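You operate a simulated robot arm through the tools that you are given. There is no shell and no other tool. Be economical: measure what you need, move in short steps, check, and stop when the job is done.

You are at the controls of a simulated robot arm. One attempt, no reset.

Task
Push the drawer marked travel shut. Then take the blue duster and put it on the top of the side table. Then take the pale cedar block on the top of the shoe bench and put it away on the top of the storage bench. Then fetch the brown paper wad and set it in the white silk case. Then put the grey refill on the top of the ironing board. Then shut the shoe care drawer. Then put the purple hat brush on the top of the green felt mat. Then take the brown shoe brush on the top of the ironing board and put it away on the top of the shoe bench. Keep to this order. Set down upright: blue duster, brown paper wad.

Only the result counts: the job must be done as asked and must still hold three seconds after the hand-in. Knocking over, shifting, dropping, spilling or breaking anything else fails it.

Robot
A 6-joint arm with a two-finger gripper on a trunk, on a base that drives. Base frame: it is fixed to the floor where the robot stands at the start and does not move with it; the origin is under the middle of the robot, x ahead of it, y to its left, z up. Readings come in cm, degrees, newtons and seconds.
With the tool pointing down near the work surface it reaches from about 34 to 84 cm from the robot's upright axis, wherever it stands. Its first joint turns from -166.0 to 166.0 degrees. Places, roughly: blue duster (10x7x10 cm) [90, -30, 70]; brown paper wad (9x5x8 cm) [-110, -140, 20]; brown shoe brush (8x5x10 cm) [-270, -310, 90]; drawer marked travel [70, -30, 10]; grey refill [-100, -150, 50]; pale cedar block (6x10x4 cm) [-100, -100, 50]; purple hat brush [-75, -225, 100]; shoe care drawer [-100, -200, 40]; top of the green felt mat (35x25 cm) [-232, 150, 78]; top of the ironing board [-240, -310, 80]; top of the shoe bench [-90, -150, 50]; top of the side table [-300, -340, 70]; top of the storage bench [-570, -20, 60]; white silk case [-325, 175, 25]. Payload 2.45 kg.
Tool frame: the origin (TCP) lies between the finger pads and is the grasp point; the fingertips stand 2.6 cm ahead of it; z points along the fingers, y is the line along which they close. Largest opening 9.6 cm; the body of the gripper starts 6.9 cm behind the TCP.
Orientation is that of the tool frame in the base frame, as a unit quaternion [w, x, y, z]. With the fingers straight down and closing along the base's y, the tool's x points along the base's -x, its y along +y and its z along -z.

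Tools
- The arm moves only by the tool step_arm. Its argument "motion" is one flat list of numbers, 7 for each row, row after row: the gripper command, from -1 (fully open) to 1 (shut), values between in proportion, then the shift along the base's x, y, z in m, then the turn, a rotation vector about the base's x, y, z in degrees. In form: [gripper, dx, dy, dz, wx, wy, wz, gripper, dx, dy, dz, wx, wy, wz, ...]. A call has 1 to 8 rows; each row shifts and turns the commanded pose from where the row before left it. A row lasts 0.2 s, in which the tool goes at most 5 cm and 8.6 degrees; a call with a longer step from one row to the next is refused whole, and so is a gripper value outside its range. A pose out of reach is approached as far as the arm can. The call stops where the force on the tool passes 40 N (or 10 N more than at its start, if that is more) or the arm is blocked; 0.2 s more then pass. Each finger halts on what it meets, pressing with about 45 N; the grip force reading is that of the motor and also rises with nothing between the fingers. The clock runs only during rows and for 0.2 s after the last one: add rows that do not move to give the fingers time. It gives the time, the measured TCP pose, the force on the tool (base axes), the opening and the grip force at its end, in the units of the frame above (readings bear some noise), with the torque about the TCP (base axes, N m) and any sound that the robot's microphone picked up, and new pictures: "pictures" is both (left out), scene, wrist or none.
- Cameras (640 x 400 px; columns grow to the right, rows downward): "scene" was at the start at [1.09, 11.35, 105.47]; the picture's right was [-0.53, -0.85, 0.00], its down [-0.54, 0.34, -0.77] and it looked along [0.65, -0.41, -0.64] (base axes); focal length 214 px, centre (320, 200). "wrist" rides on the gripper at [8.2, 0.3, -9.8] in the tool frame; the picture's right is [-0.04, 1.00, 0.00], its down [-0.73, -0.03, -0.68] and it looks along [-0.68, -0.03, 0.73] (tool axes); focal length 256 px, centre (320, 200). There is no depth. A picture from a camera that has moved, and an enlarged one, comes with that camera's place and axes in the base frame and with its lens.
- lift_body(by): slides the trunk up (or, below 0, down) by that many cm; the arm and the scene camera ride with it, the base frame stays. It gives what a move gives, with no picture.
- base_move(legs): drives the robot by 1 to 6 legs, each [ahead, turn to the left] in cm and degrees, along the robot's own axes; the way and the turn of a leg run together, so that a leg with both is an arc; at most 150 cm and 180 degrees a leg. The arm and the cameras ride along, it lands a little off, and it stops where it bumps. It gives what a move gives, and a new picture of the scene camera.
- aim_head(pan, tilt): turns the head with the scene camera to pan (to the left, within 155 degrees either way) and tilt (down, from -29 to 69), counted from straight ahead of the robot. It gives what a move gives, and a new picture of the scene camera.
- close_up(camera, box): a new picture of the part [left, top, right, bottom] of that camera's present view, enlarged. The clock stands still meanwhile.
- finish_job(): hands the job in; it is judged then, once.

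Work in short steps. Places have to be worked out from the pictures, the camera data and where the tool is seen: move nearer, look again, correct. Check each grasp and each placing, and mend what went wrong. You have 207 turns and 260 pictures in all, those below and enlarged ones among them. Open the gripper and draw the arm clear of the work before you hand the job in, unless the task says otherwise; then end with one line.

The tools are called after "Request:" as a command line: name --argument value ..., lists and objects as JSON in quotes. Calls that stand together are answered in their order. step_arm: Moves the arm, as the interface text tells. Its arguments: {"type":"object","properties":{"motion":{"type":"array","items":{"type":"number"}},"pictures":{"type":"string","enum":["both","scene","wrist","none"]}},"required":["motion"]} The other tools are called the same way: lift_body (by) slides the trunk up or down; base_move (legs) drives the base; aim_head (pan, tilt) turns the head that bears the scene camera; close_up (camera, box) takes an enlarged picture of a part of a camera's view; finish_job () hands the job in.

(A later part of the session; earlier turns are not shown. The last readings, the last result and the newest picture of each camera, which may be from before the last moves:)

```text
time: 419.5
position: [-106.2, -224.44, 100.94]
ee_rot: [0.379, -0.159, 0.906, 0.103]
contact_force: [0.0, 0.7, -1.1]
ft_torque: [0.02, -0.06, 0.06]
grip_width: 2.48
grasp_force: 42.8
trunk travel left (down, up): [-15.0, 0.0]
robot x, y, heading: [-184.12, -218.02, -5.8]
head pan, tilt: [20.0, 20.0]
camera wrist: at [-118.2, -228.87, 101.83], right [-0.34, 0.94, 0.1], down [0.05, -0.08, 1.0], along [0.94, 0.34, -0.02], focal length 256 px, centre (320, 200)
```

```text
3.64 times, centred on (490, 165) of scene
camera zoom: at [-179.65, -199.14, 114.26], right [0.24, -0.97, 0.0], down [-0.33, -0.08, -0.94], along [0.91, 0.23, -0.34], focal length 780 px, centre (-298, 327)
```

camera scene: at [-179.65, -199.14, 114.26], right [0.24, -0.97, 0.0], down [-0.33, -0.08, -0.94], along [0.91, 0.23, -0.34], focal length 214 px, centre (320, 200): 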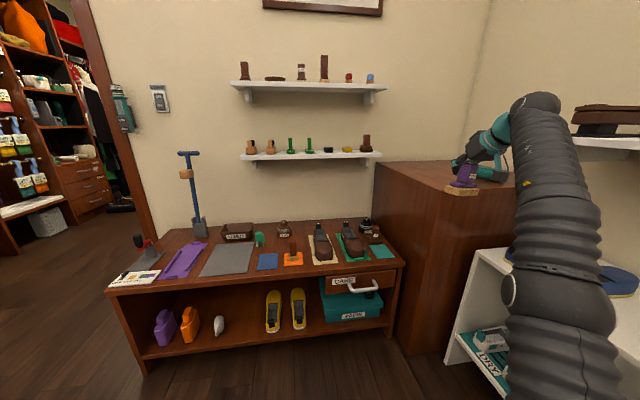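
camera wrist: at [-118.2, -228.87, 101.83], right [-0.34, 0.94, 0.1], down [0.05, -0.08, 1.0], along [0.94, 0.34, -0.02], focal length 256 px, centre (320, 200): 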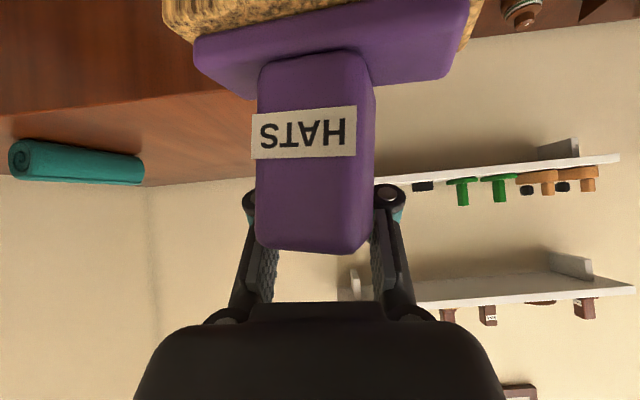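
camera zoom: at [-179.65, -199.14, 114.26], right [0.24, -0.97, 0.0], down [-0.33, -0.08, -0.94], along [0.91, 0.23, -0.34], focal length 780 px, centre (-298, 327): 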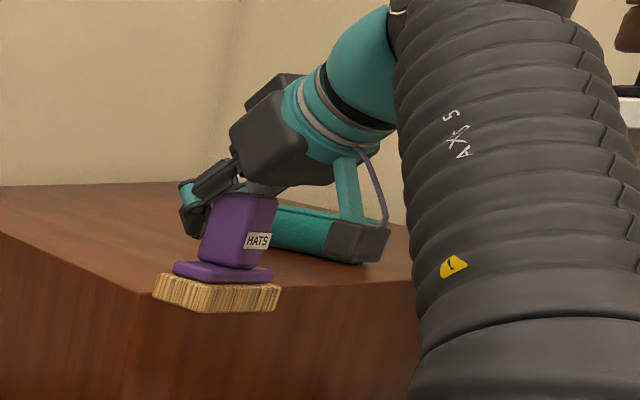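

The fingers hold only the rear edge of the handle. I return over the cabinet to set it down and regrasp.

Request:
base_move --legs '[[28, 0]]'

Request:
step_arm --motion '[1, 0, 0, -0.02, 0, 0, 0, 1, 0, 0, -0.01, 0, 0, 0]' --pictures "wrist"

Request:
close_up --camera "scene" --box '[400, 120, 540, 240]'

```text
time: 421.5
position: [-78.45, -227.13, 100.87]
ee_rot: [0.379, -0.16, 0.905, 0.104]
contact_force: [-0.2, 0.4, -1.5]
ft_torque: [0.02, -0.03, 0.03]
grip_width: 2.54
grasp_force: 42.5
trunk travel left (down, up): [-15.0, 0.0]
robot x, y, heading: [-156.37, -220.52, -5.7]
head pan, tilt: [20.0, 20.0]
camera scene: at [-151.83, -202.01, 114.26], right [0.24, -0.97, 0.0], down [-0.33, -0.08, -0.94], along [0.91, 0.23, -0.34], focal length 214 px, centre (320, 200)
```

scene: 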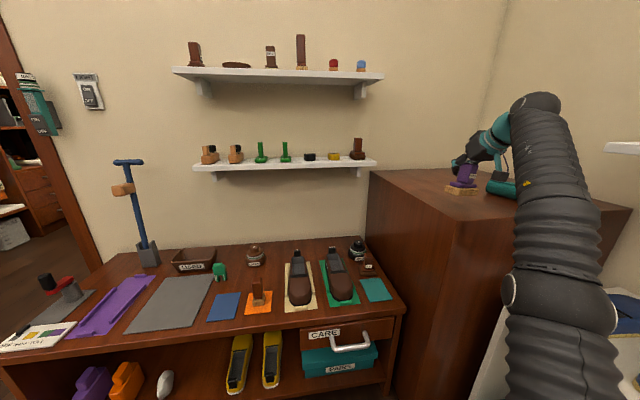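

```text
time: 422.1
position: [-78.42, -227.22, 97.98]
ee_rot: [0.38, -0.16, 0.905, 0.104]
contact_force: [0.3, 0.1, -0.9]
ft_torque: [0.05, -0.07, -0.02]
grip_width: 2.51
grasp_force: 43.1
trunk travel left (down, up): [-15.0, 0.0]
robot x, y, heading: [-156.46, -220.73, -6.0]
head pan, tilt: [20.0, 20.0]
camera wrist: at [-90.34, -231.71, 98.84], right [-0.34, 0.94, 0.1], down [0.05, -0.08, 1.0], along [0.94, 0.34, -0.02], focal length 256 px, centre (320, 200)
```

wrist: 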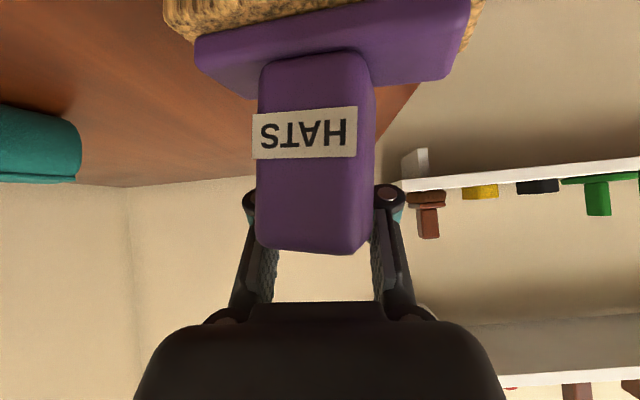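

```text
3.33 times, centred on (470, 180) of scene
camera zoom: at [-151.82, -202.01, 114.26], right [0.24, -0.97, 0.0], down [-0.33, -0.08, -0.94], along [0.91, 0.23, -0.34], focal length 715 px, centre (-180, 267)
```

zoom: 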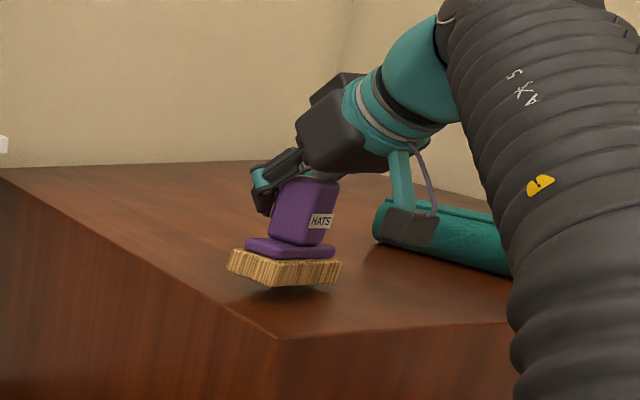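

I move 3 cm further in from the edges, then lower to contact.

Request:
step_arm --motion '[1, 0.02, -0.02, 0, 0, 0, 0, 1, 0.02, -0.01, 0, 0, 0, 0, 1, 0, 0, -0.008, 0, 0, 0]' --pictures "none"

Request:
step_arm --motion '[1, 0, 0, -0.005, 0, 0, 0, 1, 0, 0, -0.005, 0, 0, 0]' --pictures "wrist"

Request:
close_up --camera "scene" --box '[400, 120, 540, 240]'

```text
time: 423.1
position: [-75.86, -229.71, 97.11]
ee_rot: [0.388, -0.163, 0.901, 0.102]
contact_force: [0.9, -0.7, 14.7]
ft_torque: [-1.06, 0.3, 0.09]
grip_width: 2.61
grasp_force: 43.4
out of reach, approached as far as the arm can: row 2
trunk travel left (down, up): [-15.0, 0.0]
robot x, y, heading: [-156.27, -220.85, -5.8]
head pan, tilt: [20.0, 20.0]
stopped in row 3: the force on the tool passed its limit at 42 N (the readings are from after the stop); the commanded pose is now the measured one
```

```text
time: 423.7
position: [-75.97, -229.39, 96.66]
ee_rot: [0.393, -0.165, 0.899, 0.102]
contact_force: [1.1, -0.4, 15.9]
ft_torque: [-0.97, 0.08, 0.05]
grip_width: 2.77
grasp_force: 44.0
trunk travel left (down, up): [-15.0, 0.0]
robot x, y, heading: [-156.25, -220.4, -5.6]
head pan, tilt: [20.0, 20.0]
stopped in row 2: the force on the tool passed its limit at 42 N (the readings are from after the stop); the commanded pose is now the measured one
camera wrist: at [-87.88, -233.97, 97.31], right [-0.35, 0.93, 0.08], down [0.02, -0.08, 1.0], along [0.94, 0.35, 0.01], focal length 256 px, centre (320, 200)
```

wrist: 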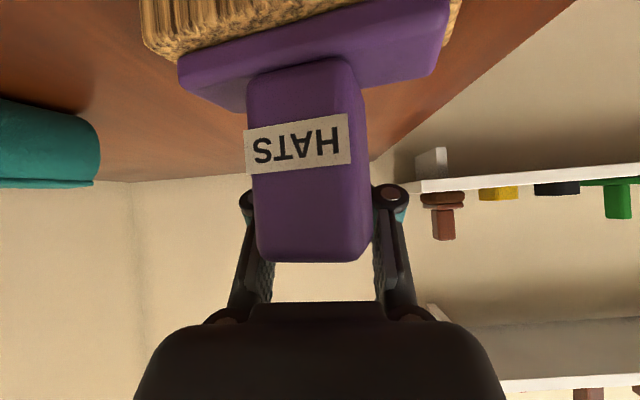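

```text
3.33 times, centred on (470, 180) of scene
camera zoom: at [-152.02, -201.97, 114.23], right [0.25, -0.97, 0.0], down [-0.33, -0.09, -0.94], along [0.91, 0.23, -0.34], focal length 715 px, centre (-180, 267)
```

zoom: 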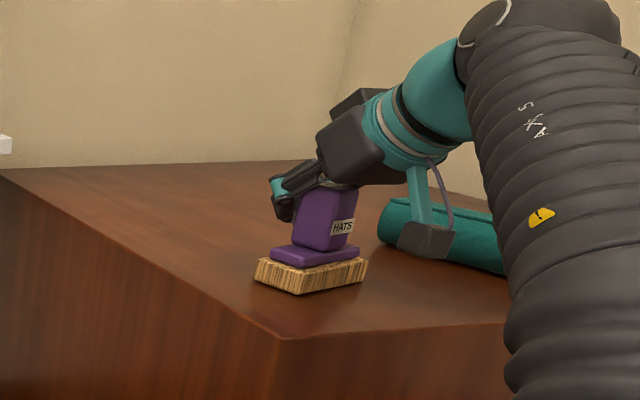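

It's standing flat. I open, draw back 3 cm so the handle centres between the pads, and look.

Request:
step_arm --motion '[-0.2, 0, 0, 0, 0, 0, 0, -0.8, 0, 0, 0, 0, 0, 0, -0.8, 0, 0, 0, 0, 0, 0, -0.8, -0.014, -0.005, 0, 0, 0, 0, -0.8, -0.014, -0.005, 0, 0, 0, 0]' --pictures "wrist"

```text
time: 424.9
position: [-78.57, -230.34, 96.32]
ee_rot: [0.39, -0.164, 0.9, 0.104]
contact_force: [0.1, 0.6, -0.1]
ft_torque: [-0.01, -0.03, 0.01]
grip_width: 8.65
grasp_force: 0.2
trunk travel left (down, up): [-15.0, 0.0]
robot x, y, heading: [-156.72, -220.72, -5.6]
head pan, tilt: [20.0, 20.0]
camera wrist: at [-90.5, -234.96, 96.96], right [-0.35, 0.93, 0.09], down [0.03, -0.08, 1.0], along [0.94, 0.35, 0.0], focal length 256 px, centre (320, 200)
```

wrist: 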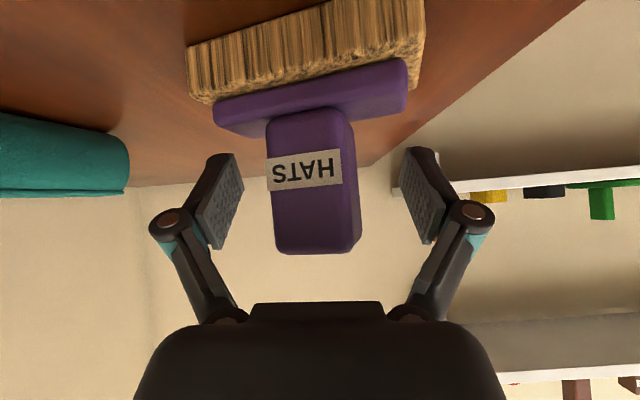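

The handle is only ~2.8 cm wide, with its front 2.7 cm nearer than the TCP. I back 1.2 cm, raise 5 mm, and close.

Request:
step_arm --motion '[-0.8, -0.0105, -0.007, 0.006, 0, 0, 0, -0.8, 0, 0, 0, 0, 0, 0, 1, 0, 0, 0, 0, 0, 0, 1, 0, 0, 0, 0, 0, 0, 1, 0, 0, 0, 0, 0, 0, 1, 0, 0, 0, 0, 0, 0]' --pictures "wrist"

```text
time: 426.3
position: [-79.69, -231.07, 97.11]
ee_rot: [0.391, -0.165, 0.9, 0.104]
contact_force: [3.8, -1.7, 10.4]
ft_torque: [-0.69, -0.45, 0.19]
grip_width: 3.43
grasp_force: 44.6
trunk travel left (down, up): [-15.0, 0.0]
robot x, y, heading: [-156.46, -220.5, -5.5]
head pan, tilt: [20.0, 20.0]
camera wrist: at [-91.64, -235.7, 97.71], right [-0.35, 0.93, 0.09], down [0.03, -0.08, 1.0], along [0.94, 0.35, 0.01], focal length 256 px, centre (320, 200)
```

wrist: 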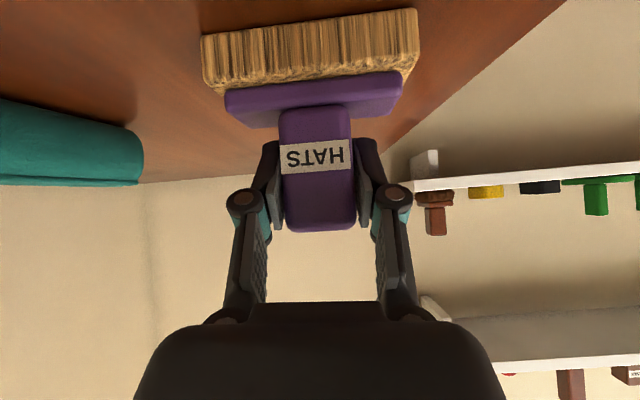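

Now the pads hold the handle squarely. I lift and check.

Request:
step_arm --motion '[1, 0, 0, 0.02, 0, 0, 0, 1, -0.01, 0, 0.02, 0, 0, 0, 1, -0.01, 0, 0.01, 0, 0, 0]' --pictures "wrist"

Request:
base_move --legs '[[-32, 0]]'

Request:
step_arm --motion '[1, 0, 0, 0, 0, 0, 0]' --pictures "wrist"

```text
time: 427.1
position: [-81.63, -230.95, 101.9]
ee_rot: [0.389, -0.164, 0.901, 0.104]
contact_force: [-0.3, -0.6, -1.7]
ft_torque: [0.03, -0.02, -0.01]
grip_width: 3.31
grasp_force: 44.9
trunk travel left (down, up): [-15.0, 0.0]
robot x, y, heading: [-156.51, -220.5, -5.6]
head pan, tilt: [20.0, 20.0]
camera wrist: at [-93.57, -235.66, 102.6], right [-0.35, 0.93, 0.09], down [0.03, -0.08, 1.0], along [0.94, 0.35, 0.0], focal length 256 px, centre (320, 200)
```

wrist: 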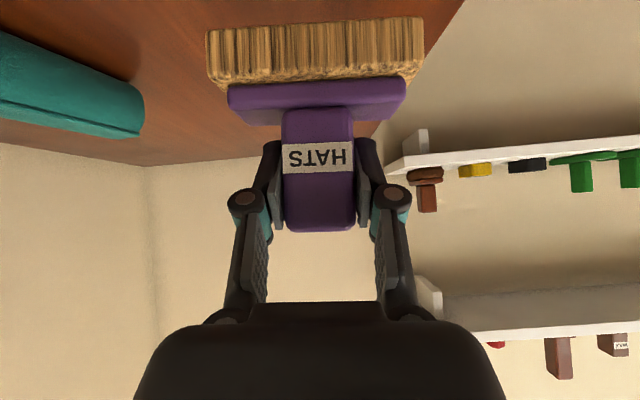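

```text
time: 429.2
position: [-113.36, -227.92, 101.91]
ee_rot: [0.39, -0.164, 0.9, 0.103]
contact_force: [0.1, -0.1, -1.8]
ft_torque: [0.03, 0.0, -0.02]
grip_width: 3.3
grasp_force: 45.1
trunk travel left (down, up): [-15.0, 0.0]
robot x, y, heading: [-187.94, -217.78, -5.5]
head pan, tilt: [20.0, 20.0]
camera scene: at [-183.59, -198.89, 114.26], right [0.25, -0.97, 0.0], down [-0.33, -0.09, -0.94], along [0.91, 0.23, -0.34], focal length 214 px, centre (320, 200)
```

scene: 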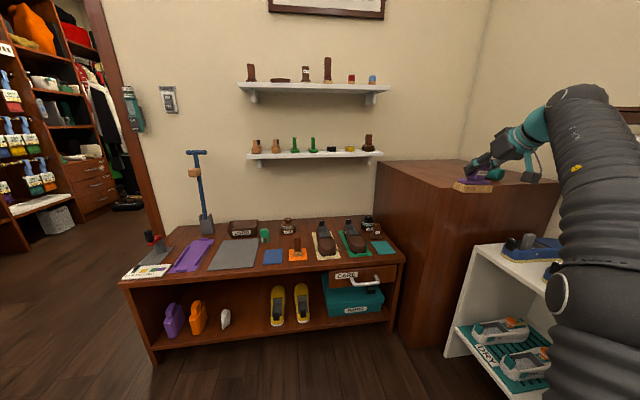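

```text
time: 429.6
position: [-113.41, -228.05, 101.95]
ee_rot: [0.39, -0.165, 0.9, 0.104]
contact_force: [0.0, -0.5, -0.2]
ft_torque: [0.0, 0.02, 0.01]
grip_width: 3.29
grasp_force: 45.1
trunk travel left (down, up): [-15.0, 0.0]
robot x, y, heading: [-188.04, -217.75, -5.6]
head pan, tilt: [20.0, 20.0]
camera wrist: at [-125.24, -232.61, 102.59], right [-0.35, 0.93, 0.09], down [0.03, -0.08, 1.0], along [0.94, 0.35, 0.0], focal length 256 px, centre (320, 200)
```

wrist: 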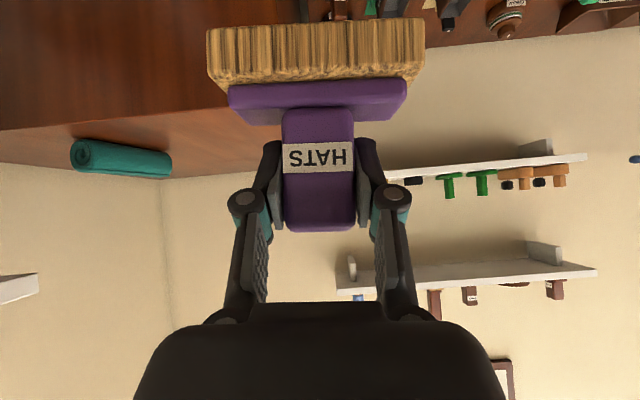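

Firm hold. I straighten the tool yaw relative to the robot, retract a little, and drive to the green mat.

Request:
step_arm --motion '[1, -0.02, 0, 0, 0, 0, -6.5, 1, -0.02, 0, 0, 0, 0, -6.5, 1, -0.02, 0, 0, 0, 0, -6.5, 1, -0.02, 0, 0, 0, 0, -6.5]' --pictures "wrist"

Request:
base_move --legs '[[0, 112.2], [150, 0], [140, 0], [0, -41]]'

Request:
aim_head --pan 0 --tilt 30

```text
time: 430.6
position: [-122.01, -230.47, 101.19]
ee_rot: [0.409, 0.036, 0.911, 0.03]
contact_force: [0.3, 0.1, -2.7]
ft_torque: [-0.01, 0.0, 0.03]
grip_width: 3.31
grasp_force: 45.2
out of reach, approached as far as the arm can: row 4
trunk travel left (down, up): [-15.0, 0.0]
robot x, y, heading: [-188.3, -217.46, -5.8]
head pan, tilt: [20.0, 20.0]
camera wrist: at [-134.81, -229.75, 101.69], right [0.07, 0.99, 0.11], down [-0.02, -0.11, 0.99], along [1.0, -0.07, 0.01], focal length 256 px, centre (320, 200)
```

wrist: 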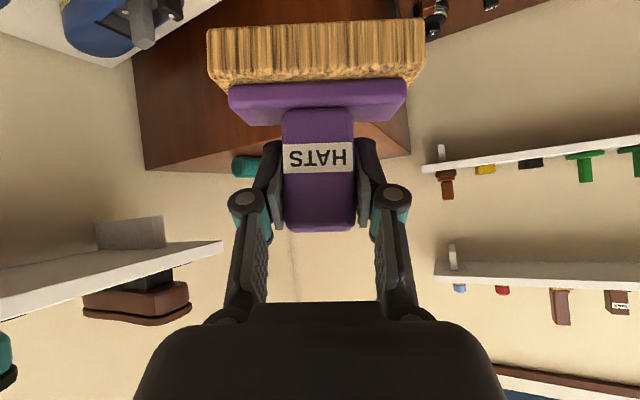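

```text
time: 451.2
position: [-240.86, 117.65, 101.27]
ee_rot: [0.313, -0.508, 0.757, 0.266]
contact_force: [-0.5, 0.7, -1.0]
ft_torque: [-0.01, 0.0, -0.02]
grip_width: 3.34
grasp_force: 44.7
trunk travel left (down, up): [-15.0, 0.0]
robot x, y, heading: [-273.36, 58.69, 66.7]
head pan, tilt: [20.0, 20.0]
camera scene: at [-289.77, 68.87, 114.26], right [1.0, -0.06, 0.0], down [-0.02, -0.34, -0.94], along [0.05, 0.94, -0.34], focal length 214 px, centre (320, 200)
```

scene: 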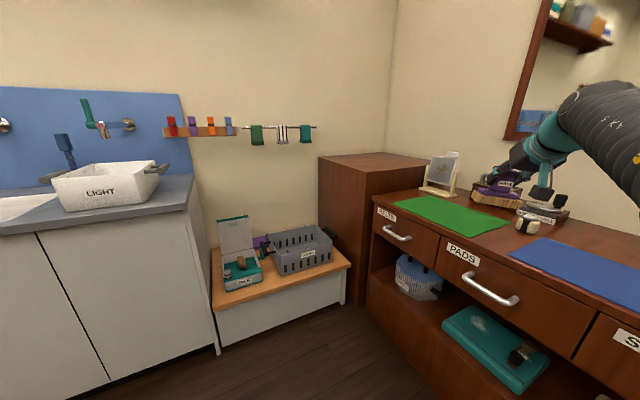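

```text
time: 452.0
position: [-241.02, 117.49, 101.21]
ee_rot: [0.313, -0.508, 0.757, 0.265]
contact_force: [0.1, -0.5, -0.6]
ft_torque: [-0.02, 0.02, 0.02]
grip_width: 3.31
grasp_force: 44.6
trunk travel left (down, up): [-15.0, 0.0]
robot x, y, heading: [-273.52, 58.98, 66.9]
head pan, tilt: [0.0, 30.0]
camera scene: at [-286.74, 67.89, 112.66], right [0.92, -0.4, 0.0], down [-0.2, -0.46, -0.87], along [0.34, 0.8, -0.5], focal length 214 px, centre (320, 200)
```

scene: 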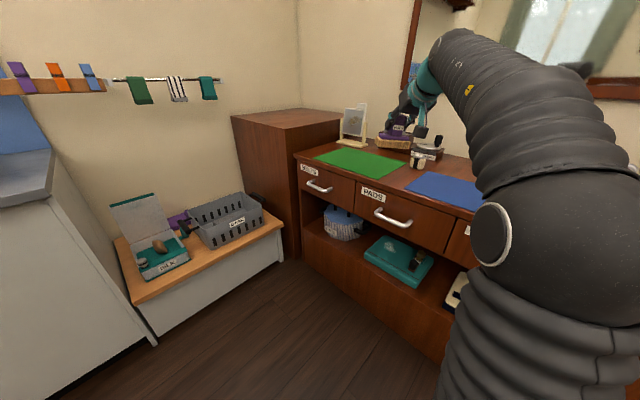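

I drive 30 cm in, so the brush is over the mat.

Request:
base_move --legs '[[30, 0]]'

Request:
aim_head --pan -10 --tilt 40

Request:
step_arm --motion '[1, 0, 0, -0.03, 0, 0, 0]' --pictures "wrist"

```text
time: 454.1
position: [-229.08, 145.33, 101.22]
ee_rot: [0.312, -0.51, 0.756, 0.266]
contact_force: [-0.6, -0.2, -1.8]
ft_torque: [0.0, 0.01, -0.01]
grip_width: 3.31
grasp_force: 45.1
trunk travel left (down, up): [-15.0, 0.0]
robot x, y, heading: [-261.17, 86.7, 66.8]
head pan, tilt: [0.0, 30.0]
camera scene: at [-274.8, 95.61, 112.66], right [0.92, -0.39, 0.0], down [-0.2, -0.46, -0.87], along [0.34, 0.8, -0.5], focal length 214 px, centre (320, 200)
```

scene: 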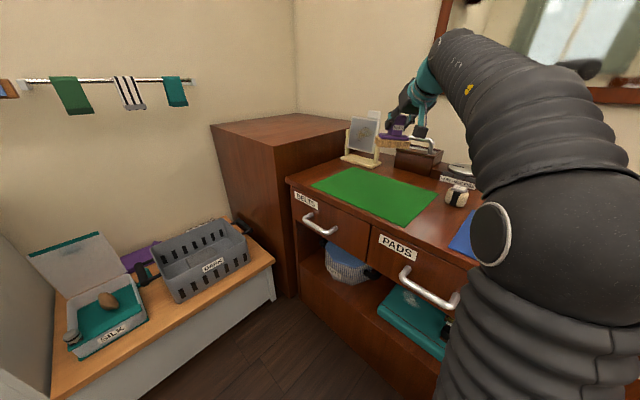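

```text
time: 454.8
position: [-229.05, 145.43, 101.28]
ee_rot: [0.313, -0.509, 0.756, 0.266]
contact_force: [0.2, 0.5, -1.8]
ft_torque: [0.01, -0.01, 0.02]
grip_width: 3.33
grasp_force: 45.3
trunk travel left (down, up): [-15.0, 0.0]
robot x, y, heading: [-261.14, 86.5, 66.6]
head pan, tilt: [-10.0, 40.0]
camera scene: at [-273.71, 94.42, 111.13], right [0.84, -0.55, 0.0], down [-0.35, -0.54, -0.77], along [0.42, 0.64, -0.64], focal length 214 px, centre (320, 200)
```

scene: 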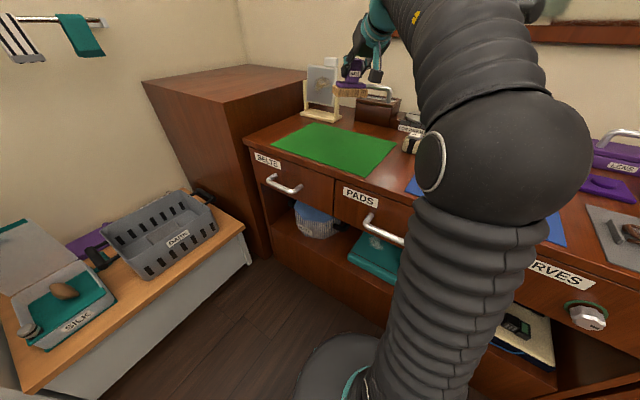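

```text
time: 455.2
position: [-229.1, 145.36, 98.31]
ee_rot: [0.312, -0.51, 0.756, 0.266]
contact_force: [0.0, 0.9, -0.8]
ft_torque: [0.01, 0.02, -0.01]
grip_width: 3.33
grasp_force: 44.8
trunk travel left (down, up): [-15.0, 0.0]
robot x, y, heading: [-261.51, 86.5, 66.9]
head pan, tilt: [-10.0, 40.0]
camera wrist: at [-233.72, 133.44, 98.82], right [-0.92, 0.36, 0.11], down [0.1, -0.06, 0.99], along [0.37, 0.93, 0.01], focal length 256 px, centre (320, 200)
```

wrist: 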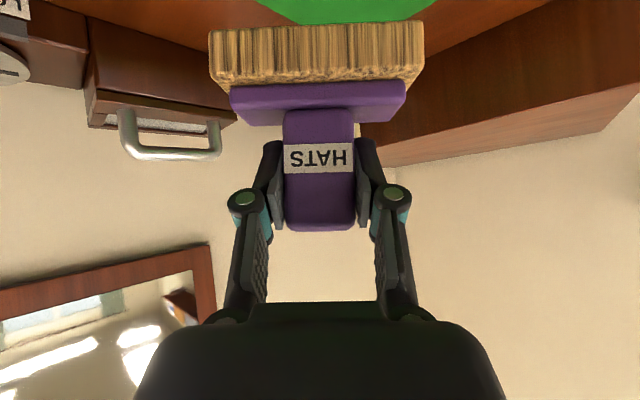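

I check the wad in the case from this side.

Request:
close_up --camera "scene" --box '[10, 230, 130, 360]'

Request:
close_up --camera "scene" --box '[240, 30, 430, 200]'

```text
3.08 times, centred on (70, 295) of scene
camera zoom: at [-273.71, 94.41, 111.12], right [0.84, -0.55, 0.0], down [-0.35, -0.54, -0.77], along [0.42, 0.64, -0.64], focal length 660 px, centre (1089, -92)
```

zoom: 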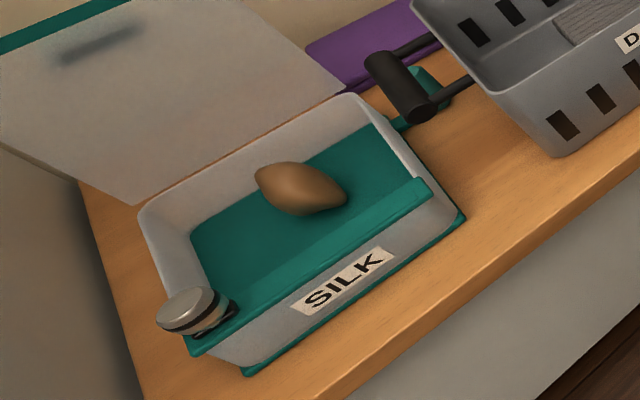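

```text
2.35 times, centred on (335, 115) of scene
camera zoom: at [-273.71, 94.41, 111.12], right [0.84, -0.55, 0.0], down [-0.35, -0.54, -0.77], along [0.42, 0.64, -0.64], focal length 505 px, centre (285, 400)
```

zoom: 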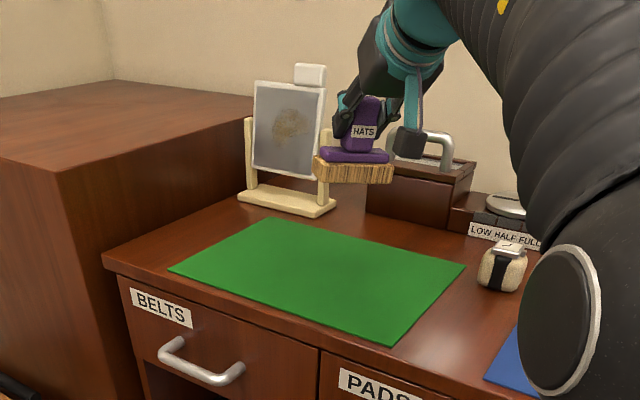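

The wad stands upright (its long axis follows the box's vertical edges). The brush is over the mat, so I lower it.

Request:
step_arm --motion '[1, -0.01, 0.02, -0.02, 0, 0, 0, 1, 0, 0, -0.03, 0, 0, 0, 1, 0, 0, -0.025, 0, 0, 0]' --pictures "wrist"

Request:
close_up --camera "scene" --box '[240, 30, 430, 200]'

```text
time: 456.0
position: [-230.18, 147.43, 90.71]
ee_rot: [0.313, -0.509, 0.757, 0.266]
contact_force: [-0.1, -0.1, -0.7]
ft_torque: [-0.04, -0.02, -0.02]
grip_width: 3.35
grasp_force: 45.0
trunk travel left (down, up): [-15.0, 0.0]
robot x, y, heading: [-261.55, 86.6, 66.5]
head pan, tilt: [-10.0, 40.0]
camera wrist: at [-234.71, 135.42, 91.25], right [-0.92, 0.36, 0.11], down [0.1, -0.06, 0.99], along [0.37, 0.93, 0.02], focal length 256 px, centre (320, 200)
```

wrist: 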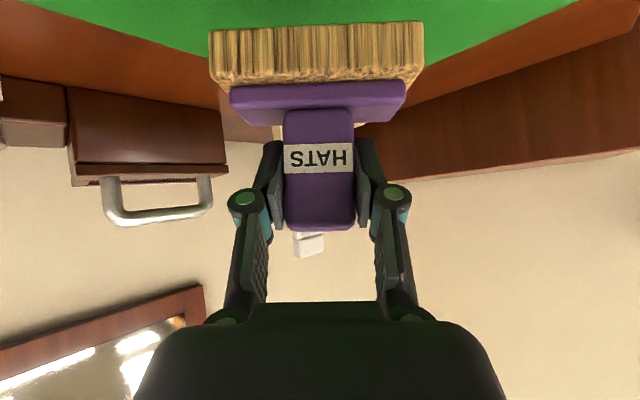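

```text
2.35 times, centred on (335, 115) of scene
camera zoom: at [-273.71, 94.4, 111.12], right [0.84, -0.55, 0.0], down [-0.35, -0.54, -0.77], along [0.42, 0.64, -0.64], focal length 505 px, centre (285, 400)
```

zoom: 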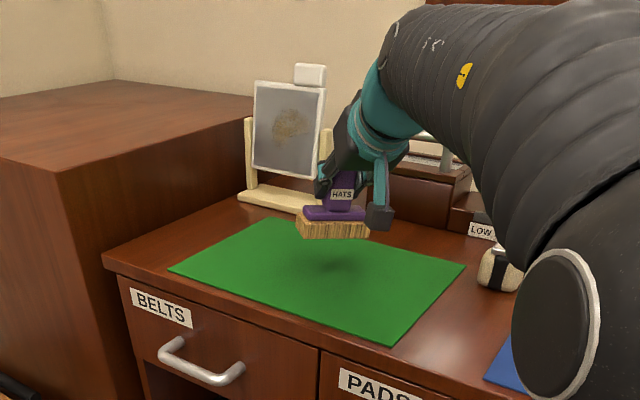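

Its shadow falls mid-mat. I lower in small steps to contact.

Request:
step_arm --motion '[1, 0, 0, -0.015, 0, 0, 0, 1, 0, 0, -0.006, 0, 0, 0, 1, 0, 0, -0.004, 0, 0, 0]' --pictures "none"

Request:
step_arm --motion '[1, 0, 0, -0.004, 0, 0, 0, 1, 0, 0, -0.004, 0, 0, 0, 1, 0, 0, -0.004, 0, 0, 0]' --pictures "wrist"

```text
time: 456.8
position: [-230.04, 147.31, 88.21]
ee_rot: [0.311, -0.51, 0.756, 0.266]
contact_force: [0.4, -0.7, -1.2]
ft_torque: [-0.02, 0.01, 0.01]
grip_width: 3.34
grasp_force: 45.0
trunk travel left (down, up): [-15.0, 0.0]
robot x, y, heading: [-261.7, 87.11, 66.9]
head pan, tilt: [-10.0, 40.0]
```

```text
time: 457.6
position: [-230.03, 147.44, 86.99]
ee_rot: [0.313, -0.509, 0.756, 0.266]
contact_force: [0.2, -0.9, -1.4]
ft_torque: [-0.03, 0.03, 0.0]
grip_width: 3.32
grasp_force: 44.9
trunk travel left (down, up): [-15.0, 0.0]
robot x, y, heading: [-261.39, 86.81, 66.6]
head pan, tilt: [-10.0, 40.0]
camera wrist: at [-234.71, 135.46, 87.55], right [-0.92, 0.36, 0.11], down [0.1, -0.06, 0.99], along [0.37, 0.93, 0.02], focal length 256 px, centre (320, 200)
```

wrist: 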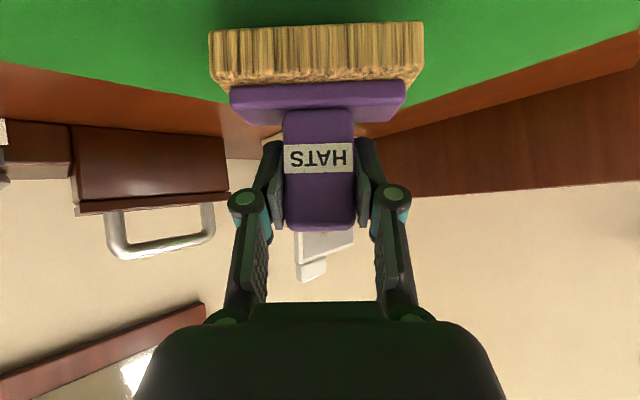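

Request:
step_arm --motion '[1, 0, 0, -0.004, 0, 0, 0, 1, 0, 0, -0.004, 0, 0, 0, 1, 0, 0, -0.004, 0, 0, 0]' --pictures "none"

Request:
step_arm --motion '[1, 0, 0, -0.004, 0, 0, 0, 1, 0, 0, -0.003, 0, 0, 0]' --pictures "wrist"

```text
time: 458.4
position: [-230.19, 147.36, 85.82]
ee_rot: [0.312, -0.51, 0.756, 0.266]
contact_force: [-0.7, -0.6, -1.8]
ft_torque: [0.0, -0.01, 0.01]
grip_width: 3.32
grasp_force: 45.5
trunk travel left (down, up): [-15.0, 0.0]
robot x, y, heading: [-261.46, 86.25, 66.8]
head pan, tilt: [-10.0, 40.0]
```

```text
time: 459.0
position: [-230.17, 147.46, 85.61]
ee_rot: [0.316, -0.509, 0.754, 0.267]
contact_force: [-1.6, 6.1, 23.1]
ft_torque: [-0.24, -0.7, 0.19]
grip_width: 3.35
grasp_force: 44.9
trunk travel left (down, up): [-15.0, 0.0]
robot x, y, heading: [-261.54, 86.58, 66.8]
head pan, tilt: [-10.0, 40.0]
camera wrist: at [-234.79, 135.48, 85.96], right [-0.93, 0.36, 0.11], down [0.1, -0.06, 0.99], along [0.37, 0.93, 0.02], focal length 256 px, centre (320, 200)
```

wrist: 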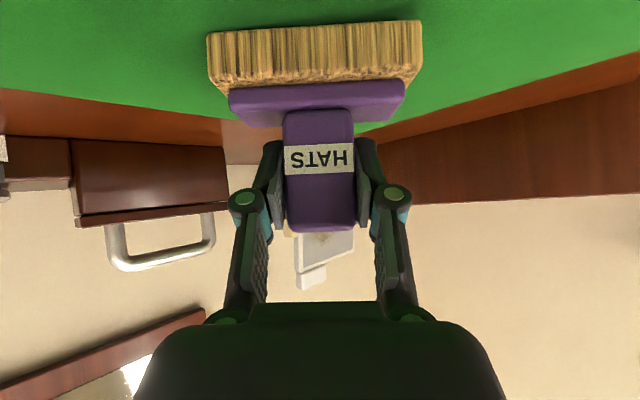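

Contact (23 N). I open and withdraw along the tool axis.

Request:
step_arm --motion '[0, 0, 0, 0, 0, 0, 0, -0.7, 0, 0, 0, 0, 0, 0, -0.7, 0, 0, 0, 0, 0, 0, -0.7, -0.0078, -0.0195, 0.021, 0, 0, 0, -0.7, -0.0078, -0.0195, 0.021, 0, 0, 0, -0.7, -0.0078, -0.0195, 0.021, 0, 0, 0, -0.7, -0.0078, -0.0195, 0.021, 0, 0, 0]' --pictures "wrist"

Request:
close_up --camera "scene" --box '[240, 30, 430, 200]'

```text
time: 460.6
position: [-233.14, 139.69, 93.57]
ee_rot: [0.312, -0.51, 0.756, 0.266]
contact_force: [0.1, 0.1, 0.4]
ft_torque: [0.01, 0.02, 0.0]
grip_width: 8.19
grasp_force: 0.0
trunk travel left (down, up): [-15.0, 0.0]
robot x, y, heading: [-261.5, 86.25, 66.8]
head pan, tilt: [-10.0, 40.0]
camera wrist: at [-237.76, 127.69, 94.01], right [-0.92, 0.36, 0.11], down [0.1, -0.06, 0.99], along [0.37, 0.93, 0.01], focal length 256 px, centre (320, 200)
```

wrist: 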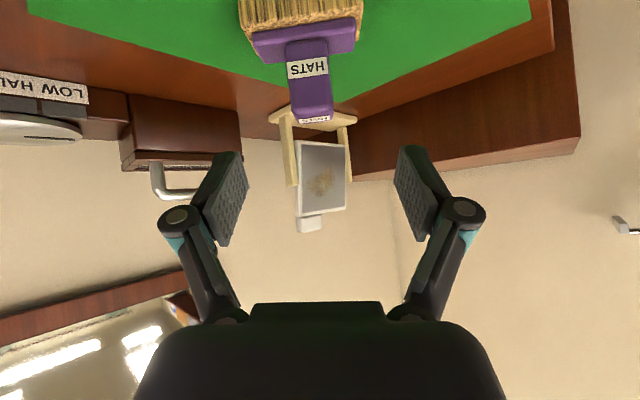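

```text
2.35 times, centred on (335, 115) of scene
camera zoom: at [-273.7, 94.43, 111.12], right [0.84, -0.55, 0.0], down [-0.35, -0.54, -0.77], along [0.42, 0.64, -0.64], focal length 505 px, centre (285, 400)
```

zoom: 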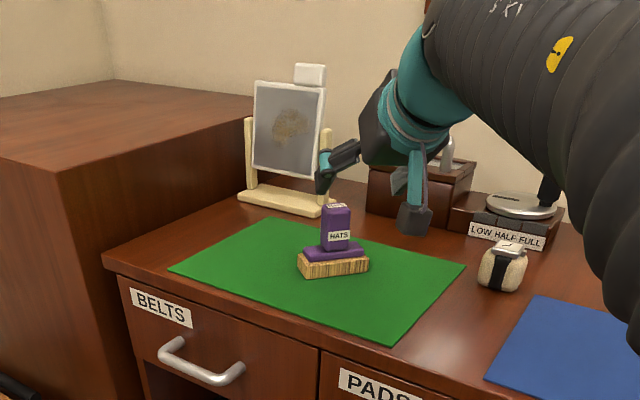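

The hat brush is on the mat. I raise the arm, and drive back toward the ironing board for the brown shoe brush.

Request:
step_arm --motion '[-0.7, 0, 0, 0.03, 0, 0, 0, -0.7, 0, 0, 0.03, 0, 0, 0, -0.7, 0, 0, 0.02, 0, 0, 0]' --pictures "none"

Request:
base_move --legs '[[-28, 0], [0, 40], [-150, 0], [-140, 0], [0, 93.5]]'

Request:
aim_head --pan 0 --tilt 25

```text
time: 461.4
position: [-233.18, 139.4, 101.62]
ee_rot: [0.313, -0.509, 0.757, 0.265]
contact_force: [-0.3, 1.3, 0.7]
ft_torque: [0.01, 0.0, -0.01]
grip_width: 8.18
grasp_force: 0.1
trunk travel left (down, up): [-15.0, 0.0]
robot x, y, heading: [-261.54, 86.53, 66.7]
head pan, tilt: [-10.0, 40.0]
```

```text
time: 482.8
position: [-246.55, -233.58, 101.7]
ee_rot: [0.122, 0.896, 0.172, -0.391]
contact_force: [0.3, 0.4, 0.6]
ft_torque: [0.01, -0.02, 0.05]
grip_width: 8.17
grasp_force: 0.1
trunk travel left (down, up): [-15.0, 0.0]
robot x, y, heading: [-188.57, -217.12, -159.6]
head pan, tilt: [-10.0, 40.0]
camera scene: at [-186.12, -231.41, 111.12], right [-0.18, 0.98, 0.0], down [0.63, 0.12, -0.77], along [-0.75, -0.14, -0.64], focal length 214 px, centre (320, 200)
```

scene: 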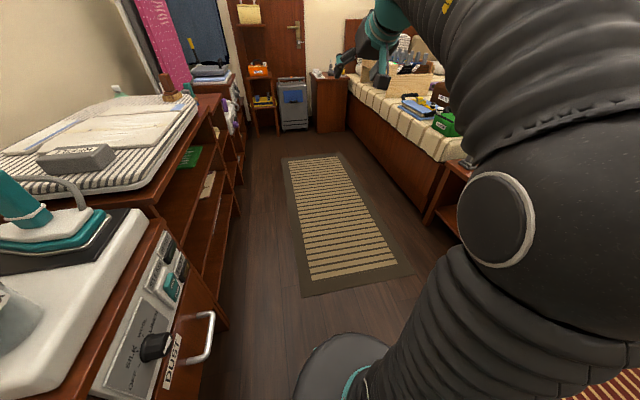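

```text
time: 483.6
position: [-246.63, -233.59, 101.57]
ee_rot: [0.121, 0.896, 0.171, -0.392]
contact_force: [0.0, -0.4, -0.5]
ft_torque: [-0.03, 0.0, 0.0]
grip_width: 8.17
grasp_force: 0.0
trunk travel left (down, up): [-15.0, 0.0]
robot x, y, heading: [-188.52, -217.23, -159.6]
head pan, tilt: [0.0, 25.0]
camera scene: at [-186.4, -233.08, 113.45], right [-0.35, 0.94, 0.0], down [0.4, 0.15, -0.91], along [-0.85, -0.32, -0.42], focal length 214 px, centre (320, 200)
```

scene: 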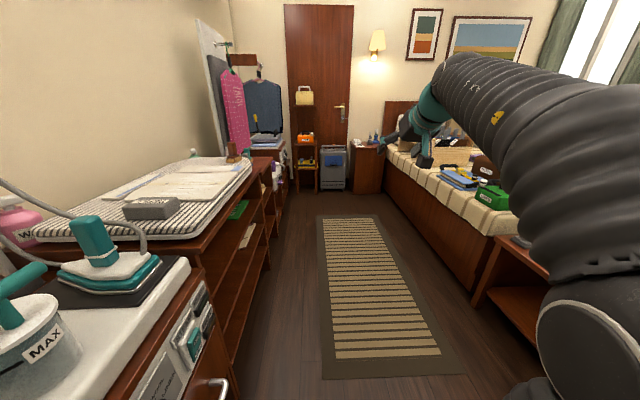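

I drive along the aisle and turn to face the brush squarely.

Request:
base_move --legs '[[0, -6], [114, 0], [0, 96]]'

Request:
step_arm --motion '[-0.7, 0, 0, 0, 0, 0, 0]' --pictures "wrist"

Request:
aim_head --pan 15 --tilt 35

```text
time: 494.0
position: [-283.91, -303.66, 101.58]
ee_rot: [0.362, 0.515, 0.753, -0.192]
contact_force: [-0.3, -0.2, -0.4]
ft_torque: [0.0, 0.03, 0.01]
grip_width: 8.14
grasp_force: 0.1
trunk travel left (down, up): [-15.0, 0.0]
robot x, y, heading: [-299.71, -245.82, -70.0]
head pan, tilt: [0.0, 25.0]
camera scene: at [-284.13, -243.25, 113.45], right [-0.94, -0.34, 0.0], down [-0.15, 0.4, -0.91], along [0.31, -0.85, -0.42], focal length 214 px, centre (320, 200)
```

scene: 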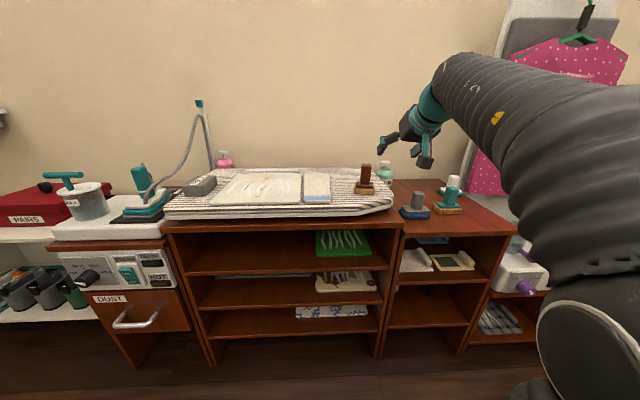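

```text
time: 494.4
position: [-284.0, -303.68, 101.61]
ee_rot: [0.362, 0.515, 0.753, -0.192]
contact_force: [0.9, 0.1, 0.1]
ft_torque: [0.0, -0.01, 0.01]
grip_width: 8.14
grasp_force: 0.1
trunk travel left (down, up): [-15.0, 0.0]
robot x, y, heading: [-299.95, -245.99, -70.0]
head pan, tilt: [0.0, 25.0]
camera wrist: at [-288.76, -291.87, 102.09], right [0.92, 0.37, 0.11], down [-0.11, -0.03, 0.99], along [0.37, -0.93, 0.01], focal length 256 px, centre (320, 200)
```

wrist: 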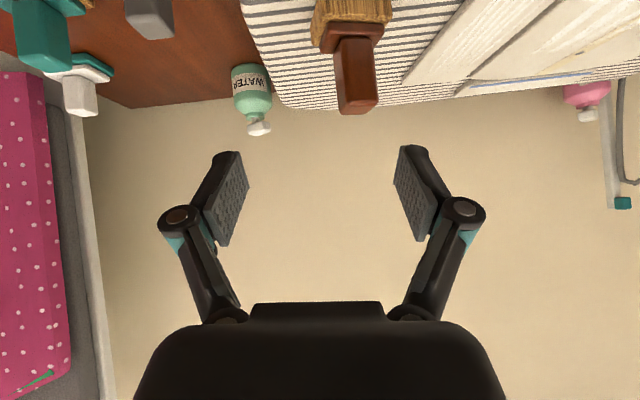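

```text
time: 495.2
position: [-284.0, -303.73, 101.58]
ee_rot: [0.362, 0.514, 0.754, -0.191]
contact_force: [-0.3, -0.2, -0.7]
ft_torque: [-0.03, 0.03, 0.0]
grip_width: 8.16
grasp_force: 0.0
trunk travel left (down, up): [-15.0, 0.0]
robot x, y, heading: [-300.04, -245.81, -70.1]
head pan, tilt: [15.0, 35.0]
camera scene: at [-282.23, -241.81, 111.88], right [-0.82, -0.57, 0.0], down [-0.33, 0.47, -0.82], along [0.47, -0.67, -0.57], focal length 214 px, centre (320, 200)
```

scene: 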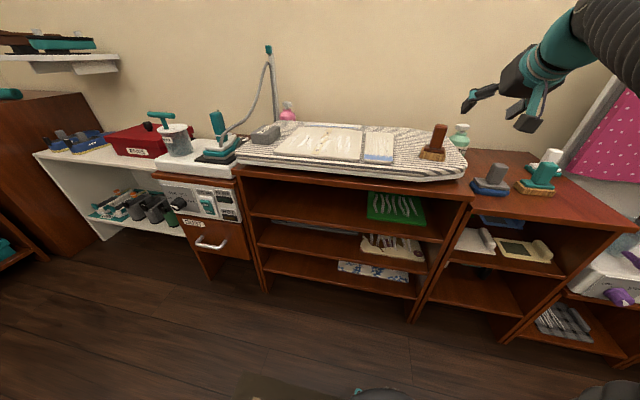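

Handle top at (−274.4, −315, 93.3). I shift laterally 4.7 cm and partly advance.

Request:
step_arm --motion '[-0.7, 0.025, 0, -0.015, 0, 0, 0, -0.7, 0.025, -0.002, -0.015, 0, 0, 0, -0.7, 0.01, -0.025, -0.02, 0, 0, 0, -0.7, 0.009, -0.023, -0.02, 0, 0, 0]' --pictures "wrist"

```text
time: 496.2
position: [-280.01, -309.45, 93.72]
ee_rot: [0.365, 0.513, 0.753, -0.19]
contact_force: [0.7, 0.6, 0.7]
ft_torque: [0.03, -0.01, -0.02]
grip_width: 8.18
grasp_force: 0.1
out of reach, approached as far as the arm can: row 1, 2, 3
trunk travel left (down, up): [-15.0, 0.0]
robot x, y, heading: [-300.22, -245.98, -69.7]
head pan, tilt: [15.0, 35.0]
camera wrist: at [-284.94, -297.56, 94.15], right [0.92, 0.38, 0.12], down [-0.12, -0.03, 0.99], along [0.38, -0.93, 0.02], focal length 256 px, centre (320, 200)
```

wrist: 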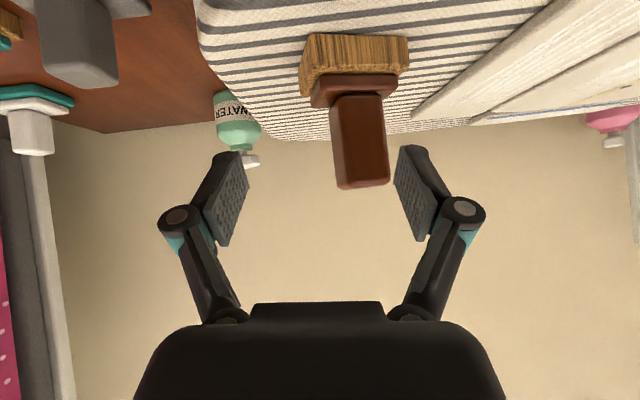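

Request:
step_arm --motion '[-0.7, 0.0285, 0.0115, -0.01, 0, 0, 0, -0.7, 0, 0, 0, 0, 0, 0]' --pictures "wrist"

```text
time: 496.8
position: [-278.53, -308.31, 92.23]
ee_rot: [0.369, 0.511, 0.754, -0.186]
contact_force: [0.2, 0.3, 0.7]
ft_torque: [-0.01, 0.0, 0.02]
grip_width: 8.16
grasp_force: 0.1
out of reach, approached as far as the arm can: row 1
trunk travel left (down, up): [-15.0, 0.0]
robot x, y, heading: [-299.7, -246.18, -70.0]
head pan, tilt: [15.0, 35.0]
no pictures are left
```

No pictures remain, so I continue on readings alone, with the handle located at (−274.4, −315, top 93.3). I correct laterally 1.2 cm and read the pose.

Request:
step_arm --motion '[-0.7, 0.015, -0.005, 0, 0, 0, 0, -0.7, 0.005, -0.01, 0, 0, 0, 0]' --pictures "none"

```text
time: 497.4
position: [-278.75, -310.37, 91.52]
ee_rot: [0.368, 0.511, 0.754, -0.188]
contact_force: [0.2, 1.1, 0.1]
ft_torque: [-0.02, 0.02, 0.01]
grip_width: 8.16
grasp_force: 0.1
out of reach, approached as far as the arm can: row 1, 2
trunk travel left (down, up): [-15.0, 0.0]
robot x, y, heading: [-299.84, -245.75, -69.7]
head pan, tilt: [15.0, 35.0]
no pictures are left
```

The arm can't go further left in this posture, so I resync the command to the actual pose and turn the base 2° left instead.

Request:
step_arm --motion '[-0.7, -0.033, -0.007, -0.01, 0, 0, 0, -0.7, -0.032, -0.006, -0.01, 0, 0, 0]' --pictures "none"

```text
time: 498.0
position: [-285.29, -311.65, 89.52]
ee_rot: [0.363, 0.514, 0.753, -0.192]
contact_force: [-0.5, 0.3, 0.9]
ft_torque: [0.02, 0.04, 0.02]
grip_width: 8.17
grasp_force: 0.0
trunk travel left (down, up): [-15.0, 0.0]
robot x, y, heading: [-299.59, -245.95, -70.1]
head pan, tilt: [15.0, 35.0]
no pictures are left
```

The command resynced. I raise 3 cm and turn the base left 6.9°, which should bring the tool in line with the handle.

Request:
step_arm --motion '[-0.8, 0, 0, 0.03, 0, 0, 0]' --pictures "none"

Request:
base_move --legs '[[0, 6.9]]'

Request:
step_arm --motion '[-0.8, 0, 0, 0, 0, 0, 0]' --pictures "none"

```text
time: 498.4
position: [-285.33, -311.6, 92.41]
ee_rot: [0.361, 0.515, 0.753, -0.192]
contact_force: [0.1, 0.0, -0.2]
ft_torque: [0.03, -0.02, 0.0]
grip_width: 8.64
grasp_force: 0.0
trunk travel left (down, up): [-15.0, 0.0]
robot x, y, heading: [-299.83, -245.8, -69.8]
head pan, tilt: [15.0, 35.0]
no pictures are left
```

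```text
time: 499.3
position: [-277.59, -309.41, 92.6]
ee_rot: [0.373, 0.468, 0.783, -0.169]
contact_force: [-0.3, 0.8, 0.6]
ft_torque: [-0.02, -0.01, -0.07]
grip_width: 8.65
grasp_force: 0.1
trunk travel left (down, up): [-15.0, 0.0]
robot x, y, heading: [-299.74, -245.92, -63.0]
head pan, tilt: [15.0, 35.0]
```

```text
time: 499.7
position: [-277.57, -309.46, 92.55]
ee_rot: [0.373, 0.469, 0.782, -0.17]
contact_force: [0.2, 0.8, -0.6]
ft_torque: [0.0, 0.02, 0.0]
grip_width: 8.66
grasp_force: 0.1
trunk travel left (down, up): [-15.0, 0.0]
robot x, y, heading: [-299.8, -245.62, -63.0]
head pan, tilt: [15.0, 35.0]
no pictures are left
```

The handle lies within 3 mm of the finger mid-plane. I advance to it in small steps.

Request:
step_arm --motion '[-0.8, 0.0098, -0.0172, -0.005, 0, 0, 0, -0.8, 0.0098, -0.0172, -0.005, 0, 0, 0]' --pictures "none"

Request:
step_arm --motion '[-0.8, 0.0098, -0.0172, -0.005, 0, 0, 0, -0.8, 0, 0, 0, 0, 0, 0]' --pictures "none"

```text
time: 500.3
position: [-275.41, -312.97, 91.54]
ee_rot: [0.374, 0.469, 0.782, -0.171]
contact_force: [-0.5, 0.4, 0.5]
ft_torque: [0.03, 0.01, 0.01]
grip_width: 8.63
grasp_force: 0.0
trunk travel left (down, up): [-15.0, 0.0]
robot x, y, heading: [-299.92, -245.81, -63.2]
head pan, tilt: [15.0, 35.0]
no pictures are left
```

```text
time: 500.9
position: [-274.54, -314.61, 91.05]
ee_rot: [0.373, 0.468, 0.783, -0.169]
contact_force: [0.2, 0.4, -0.8]
ft_torque: [0.02, 0.02, 0.02]
grip_width: 8.65
grasp_force: 0.0
trunk travel left (down, up): [-15.0, 0.0]
robot x, y, heading: [-299.64, -246.09, -63.1]
head pan, tilt: [15.0, 35.0]
no pictures are left
```

In place with no contact. I close on the handle.

Request:
step_arm --motion '[1, 0, 0, 0, 0, 0, 0, 1, 0, 0, 0, 0, 0, 0, 1, 0, 0, 0, 0, 0, 0, 1, 0, 0, 0, 0, 0, 0, 1, 0, 0, 0, 0, 0, 0]' --pictures "none"

```text
time: 502.1
position: [-274.69, -314.58, 91.21]
ee_rot: [0.374, 0.468, 0.782, -0.171]
contact_force: [-4.3, -4.6, 12.1]
ft_torque: [-0.69, 0.56, 0.0]
grip_width: 3.27
grasp_force: 44.5
trunk travel left (down, up): [-15.0, 0.0]
robot x, y, heading: [-299.78, -246.09, -63.1]
head pan, tilt: [15.0, 35.0]
no pictures are left
```

Gripped at 3.3 cm. I lift 3 cm and check width and weight.

Request:
step_arm --motion '[1, 0, 0, 0.015, 0, 0, 0, 1, 0, 0, 0.015, 0, 0, 0, 1, 0, 0, 0, 0, 0, 0]' --pictures "none"

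Request:
step_arm --motion '[1, 0, 0, 0.02, 0, 0, 0, 1, 0, 0, 0.02, 0, 0, 0, 1, 0, 0, 0.02, 0, 0, 0, 1, 0, 0, 0, 0, 0, 0]' --pictures "none"

```text
time: 502.9
position: [-274.51, -314.63, 93.94]
ee_rot: [0.373, 0.469, 0.783, -0.169]
contact_force: [-0.3, 0.5, -1.2]
ft_torque: [-0.03, 0.02, 0.0]
grip_width: 3.25
grasp_force: 45.2
trunk travel left (down, up): [-15.0, 0.0]
robot x, y, heading: [-299.95, -245.65, -63.0]
head pan, tilt: [15.0, 35.0]
no pictures are left
```

```text
time: 503.9
position: [-274.62, -314.59, 99.98]
ee_rot: [0.373, 0.468, 0.783, -0.169]
contact_force: [-0.7, 0.9, -0.9]
ft_torque: [-0.01, 0.02, 0.01]
grip_width: 3.23
grasp_force: 44.9
trunk travel left (down, up): [-15.0, 0.0]
robot x, y, heading: [-299.99, -245.48, -62.9]
head pan, tilt: [15.0, 35.0]
no pictures are left
```

Held firmly (≈1 N, width stable). From known coordinates I'll place it on bare wood at about (−91, −153) on the shoe bench. I back up, turn left, then lower the trunk.

Request:
base_move --legs '[[-10, 0], [0, 90.5]]'

Request:
lift_body --by -14

```text
time: 508.9
position: [-236.07, -210.14, 99.89]
ee_rot: [0.382, -0.231, 0.882, 0.148]
contact_force: [0.0, 0.3, -1.7]
ft_torque: [0.0, -0.01, -0.01]
grip_width: 3.24
grasp_force: 45.0
trunk travel left (down, up): [-15.0, 0.0]
robot x, y, heading: [-304.24, -236.94, 28.1]
head pan, tilt: [15.0, 35.0]
```

```text
time: 510.6
position: [-236.14, -210.08, 85.92]
ee_rot: [0.382, -0.232, 0.882, 0.148]
contact_force: [-0.3, -0.2, -0.4]
ft_torque: [0.0, -0.02, -0.04]
grip_width: 3.25
grasp_force: 45.2
trunk travel left (down, up): [-1.0, 14.0]
robot x, y, heading: [-304.53, -236.83, 28.4]
head pan, tilt: [15.0, 35.0]
```

I drive along heading 22.6° for 140 cm and read the pose.

Request:
base_move --legs '[[0, -5.8], [140, 0]]'

```text
time: 518.1
position: [-104.31, -163.31, 85.84]
ee_rot: [0.389, -0.189, 0.892, 0.129]
contact_force: [-0.1, 0.1, -1.5]
ft_torque: [0.01, -0.01, 0.0]
grip_width: 3.26
grasp_force: 44.9
trunk travel left (down, up): [-1.0, 14.0]
robot x, y, heading: [-175.18, -183.23, 22.4]
head pan, tilt: [15.0, 35.0]
```

I turn 3.3° left and drive 16 cm to bring the brush over the target.

Request:
base_move --legs '[[0, 3.3], [16, 0]]'

```text
time: 520.0
position: [-91.05, -152.34, 85.93]
ee_rot: [0.385, -0.214, 0.887, 0.14]
contact_force: [0.9, 0.1, -1.2]
ft_torque: [-0.03, -0.02, 0.0]
grip_width: 3.23
grasp_force: 45.2
trunk travel left (down, up): [-1.0, 14.0]
robot x, y, heading: [-160.44, -176.43, 26.0]
head pan, tilt: [15.0, 35.0]
```

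On target at (−91.05, −152.3). I descend to z≈63, then in small steps to contact.

Request:
step_arm --motion '[1, 0, 0, -0.04, 0, 0, 0, 1, 0, 0, -0.04, 0, 0, 0, 1, 0, 0, -0.04, 0, 0, 0, 1, 0, 0, -0.04, 0, 0, 0, 1, 0, 0, -0.04, 0, 0, 0, 1, 0, 0, -0.025, 0, 0, 0]' --pictures "none"

```text
time: 521.4
position: [-91.05, -152.36, 63.31]
ee_rot: [0.386, -0.213, 0.887, 0.139]
contact_force: [0.1, -0.4, -1.1]
ft_torque: [-0.01, 0.03, 0.01]
grip_width: 3.25
grasp_force: 45.1
trunk travel left (down, up): [-1.0, 14.0]
robot x, y, heading: [-160.51, -176.16, 26.1]
head pan, tilt: [15.0, 35.0]
no pictures are left
```

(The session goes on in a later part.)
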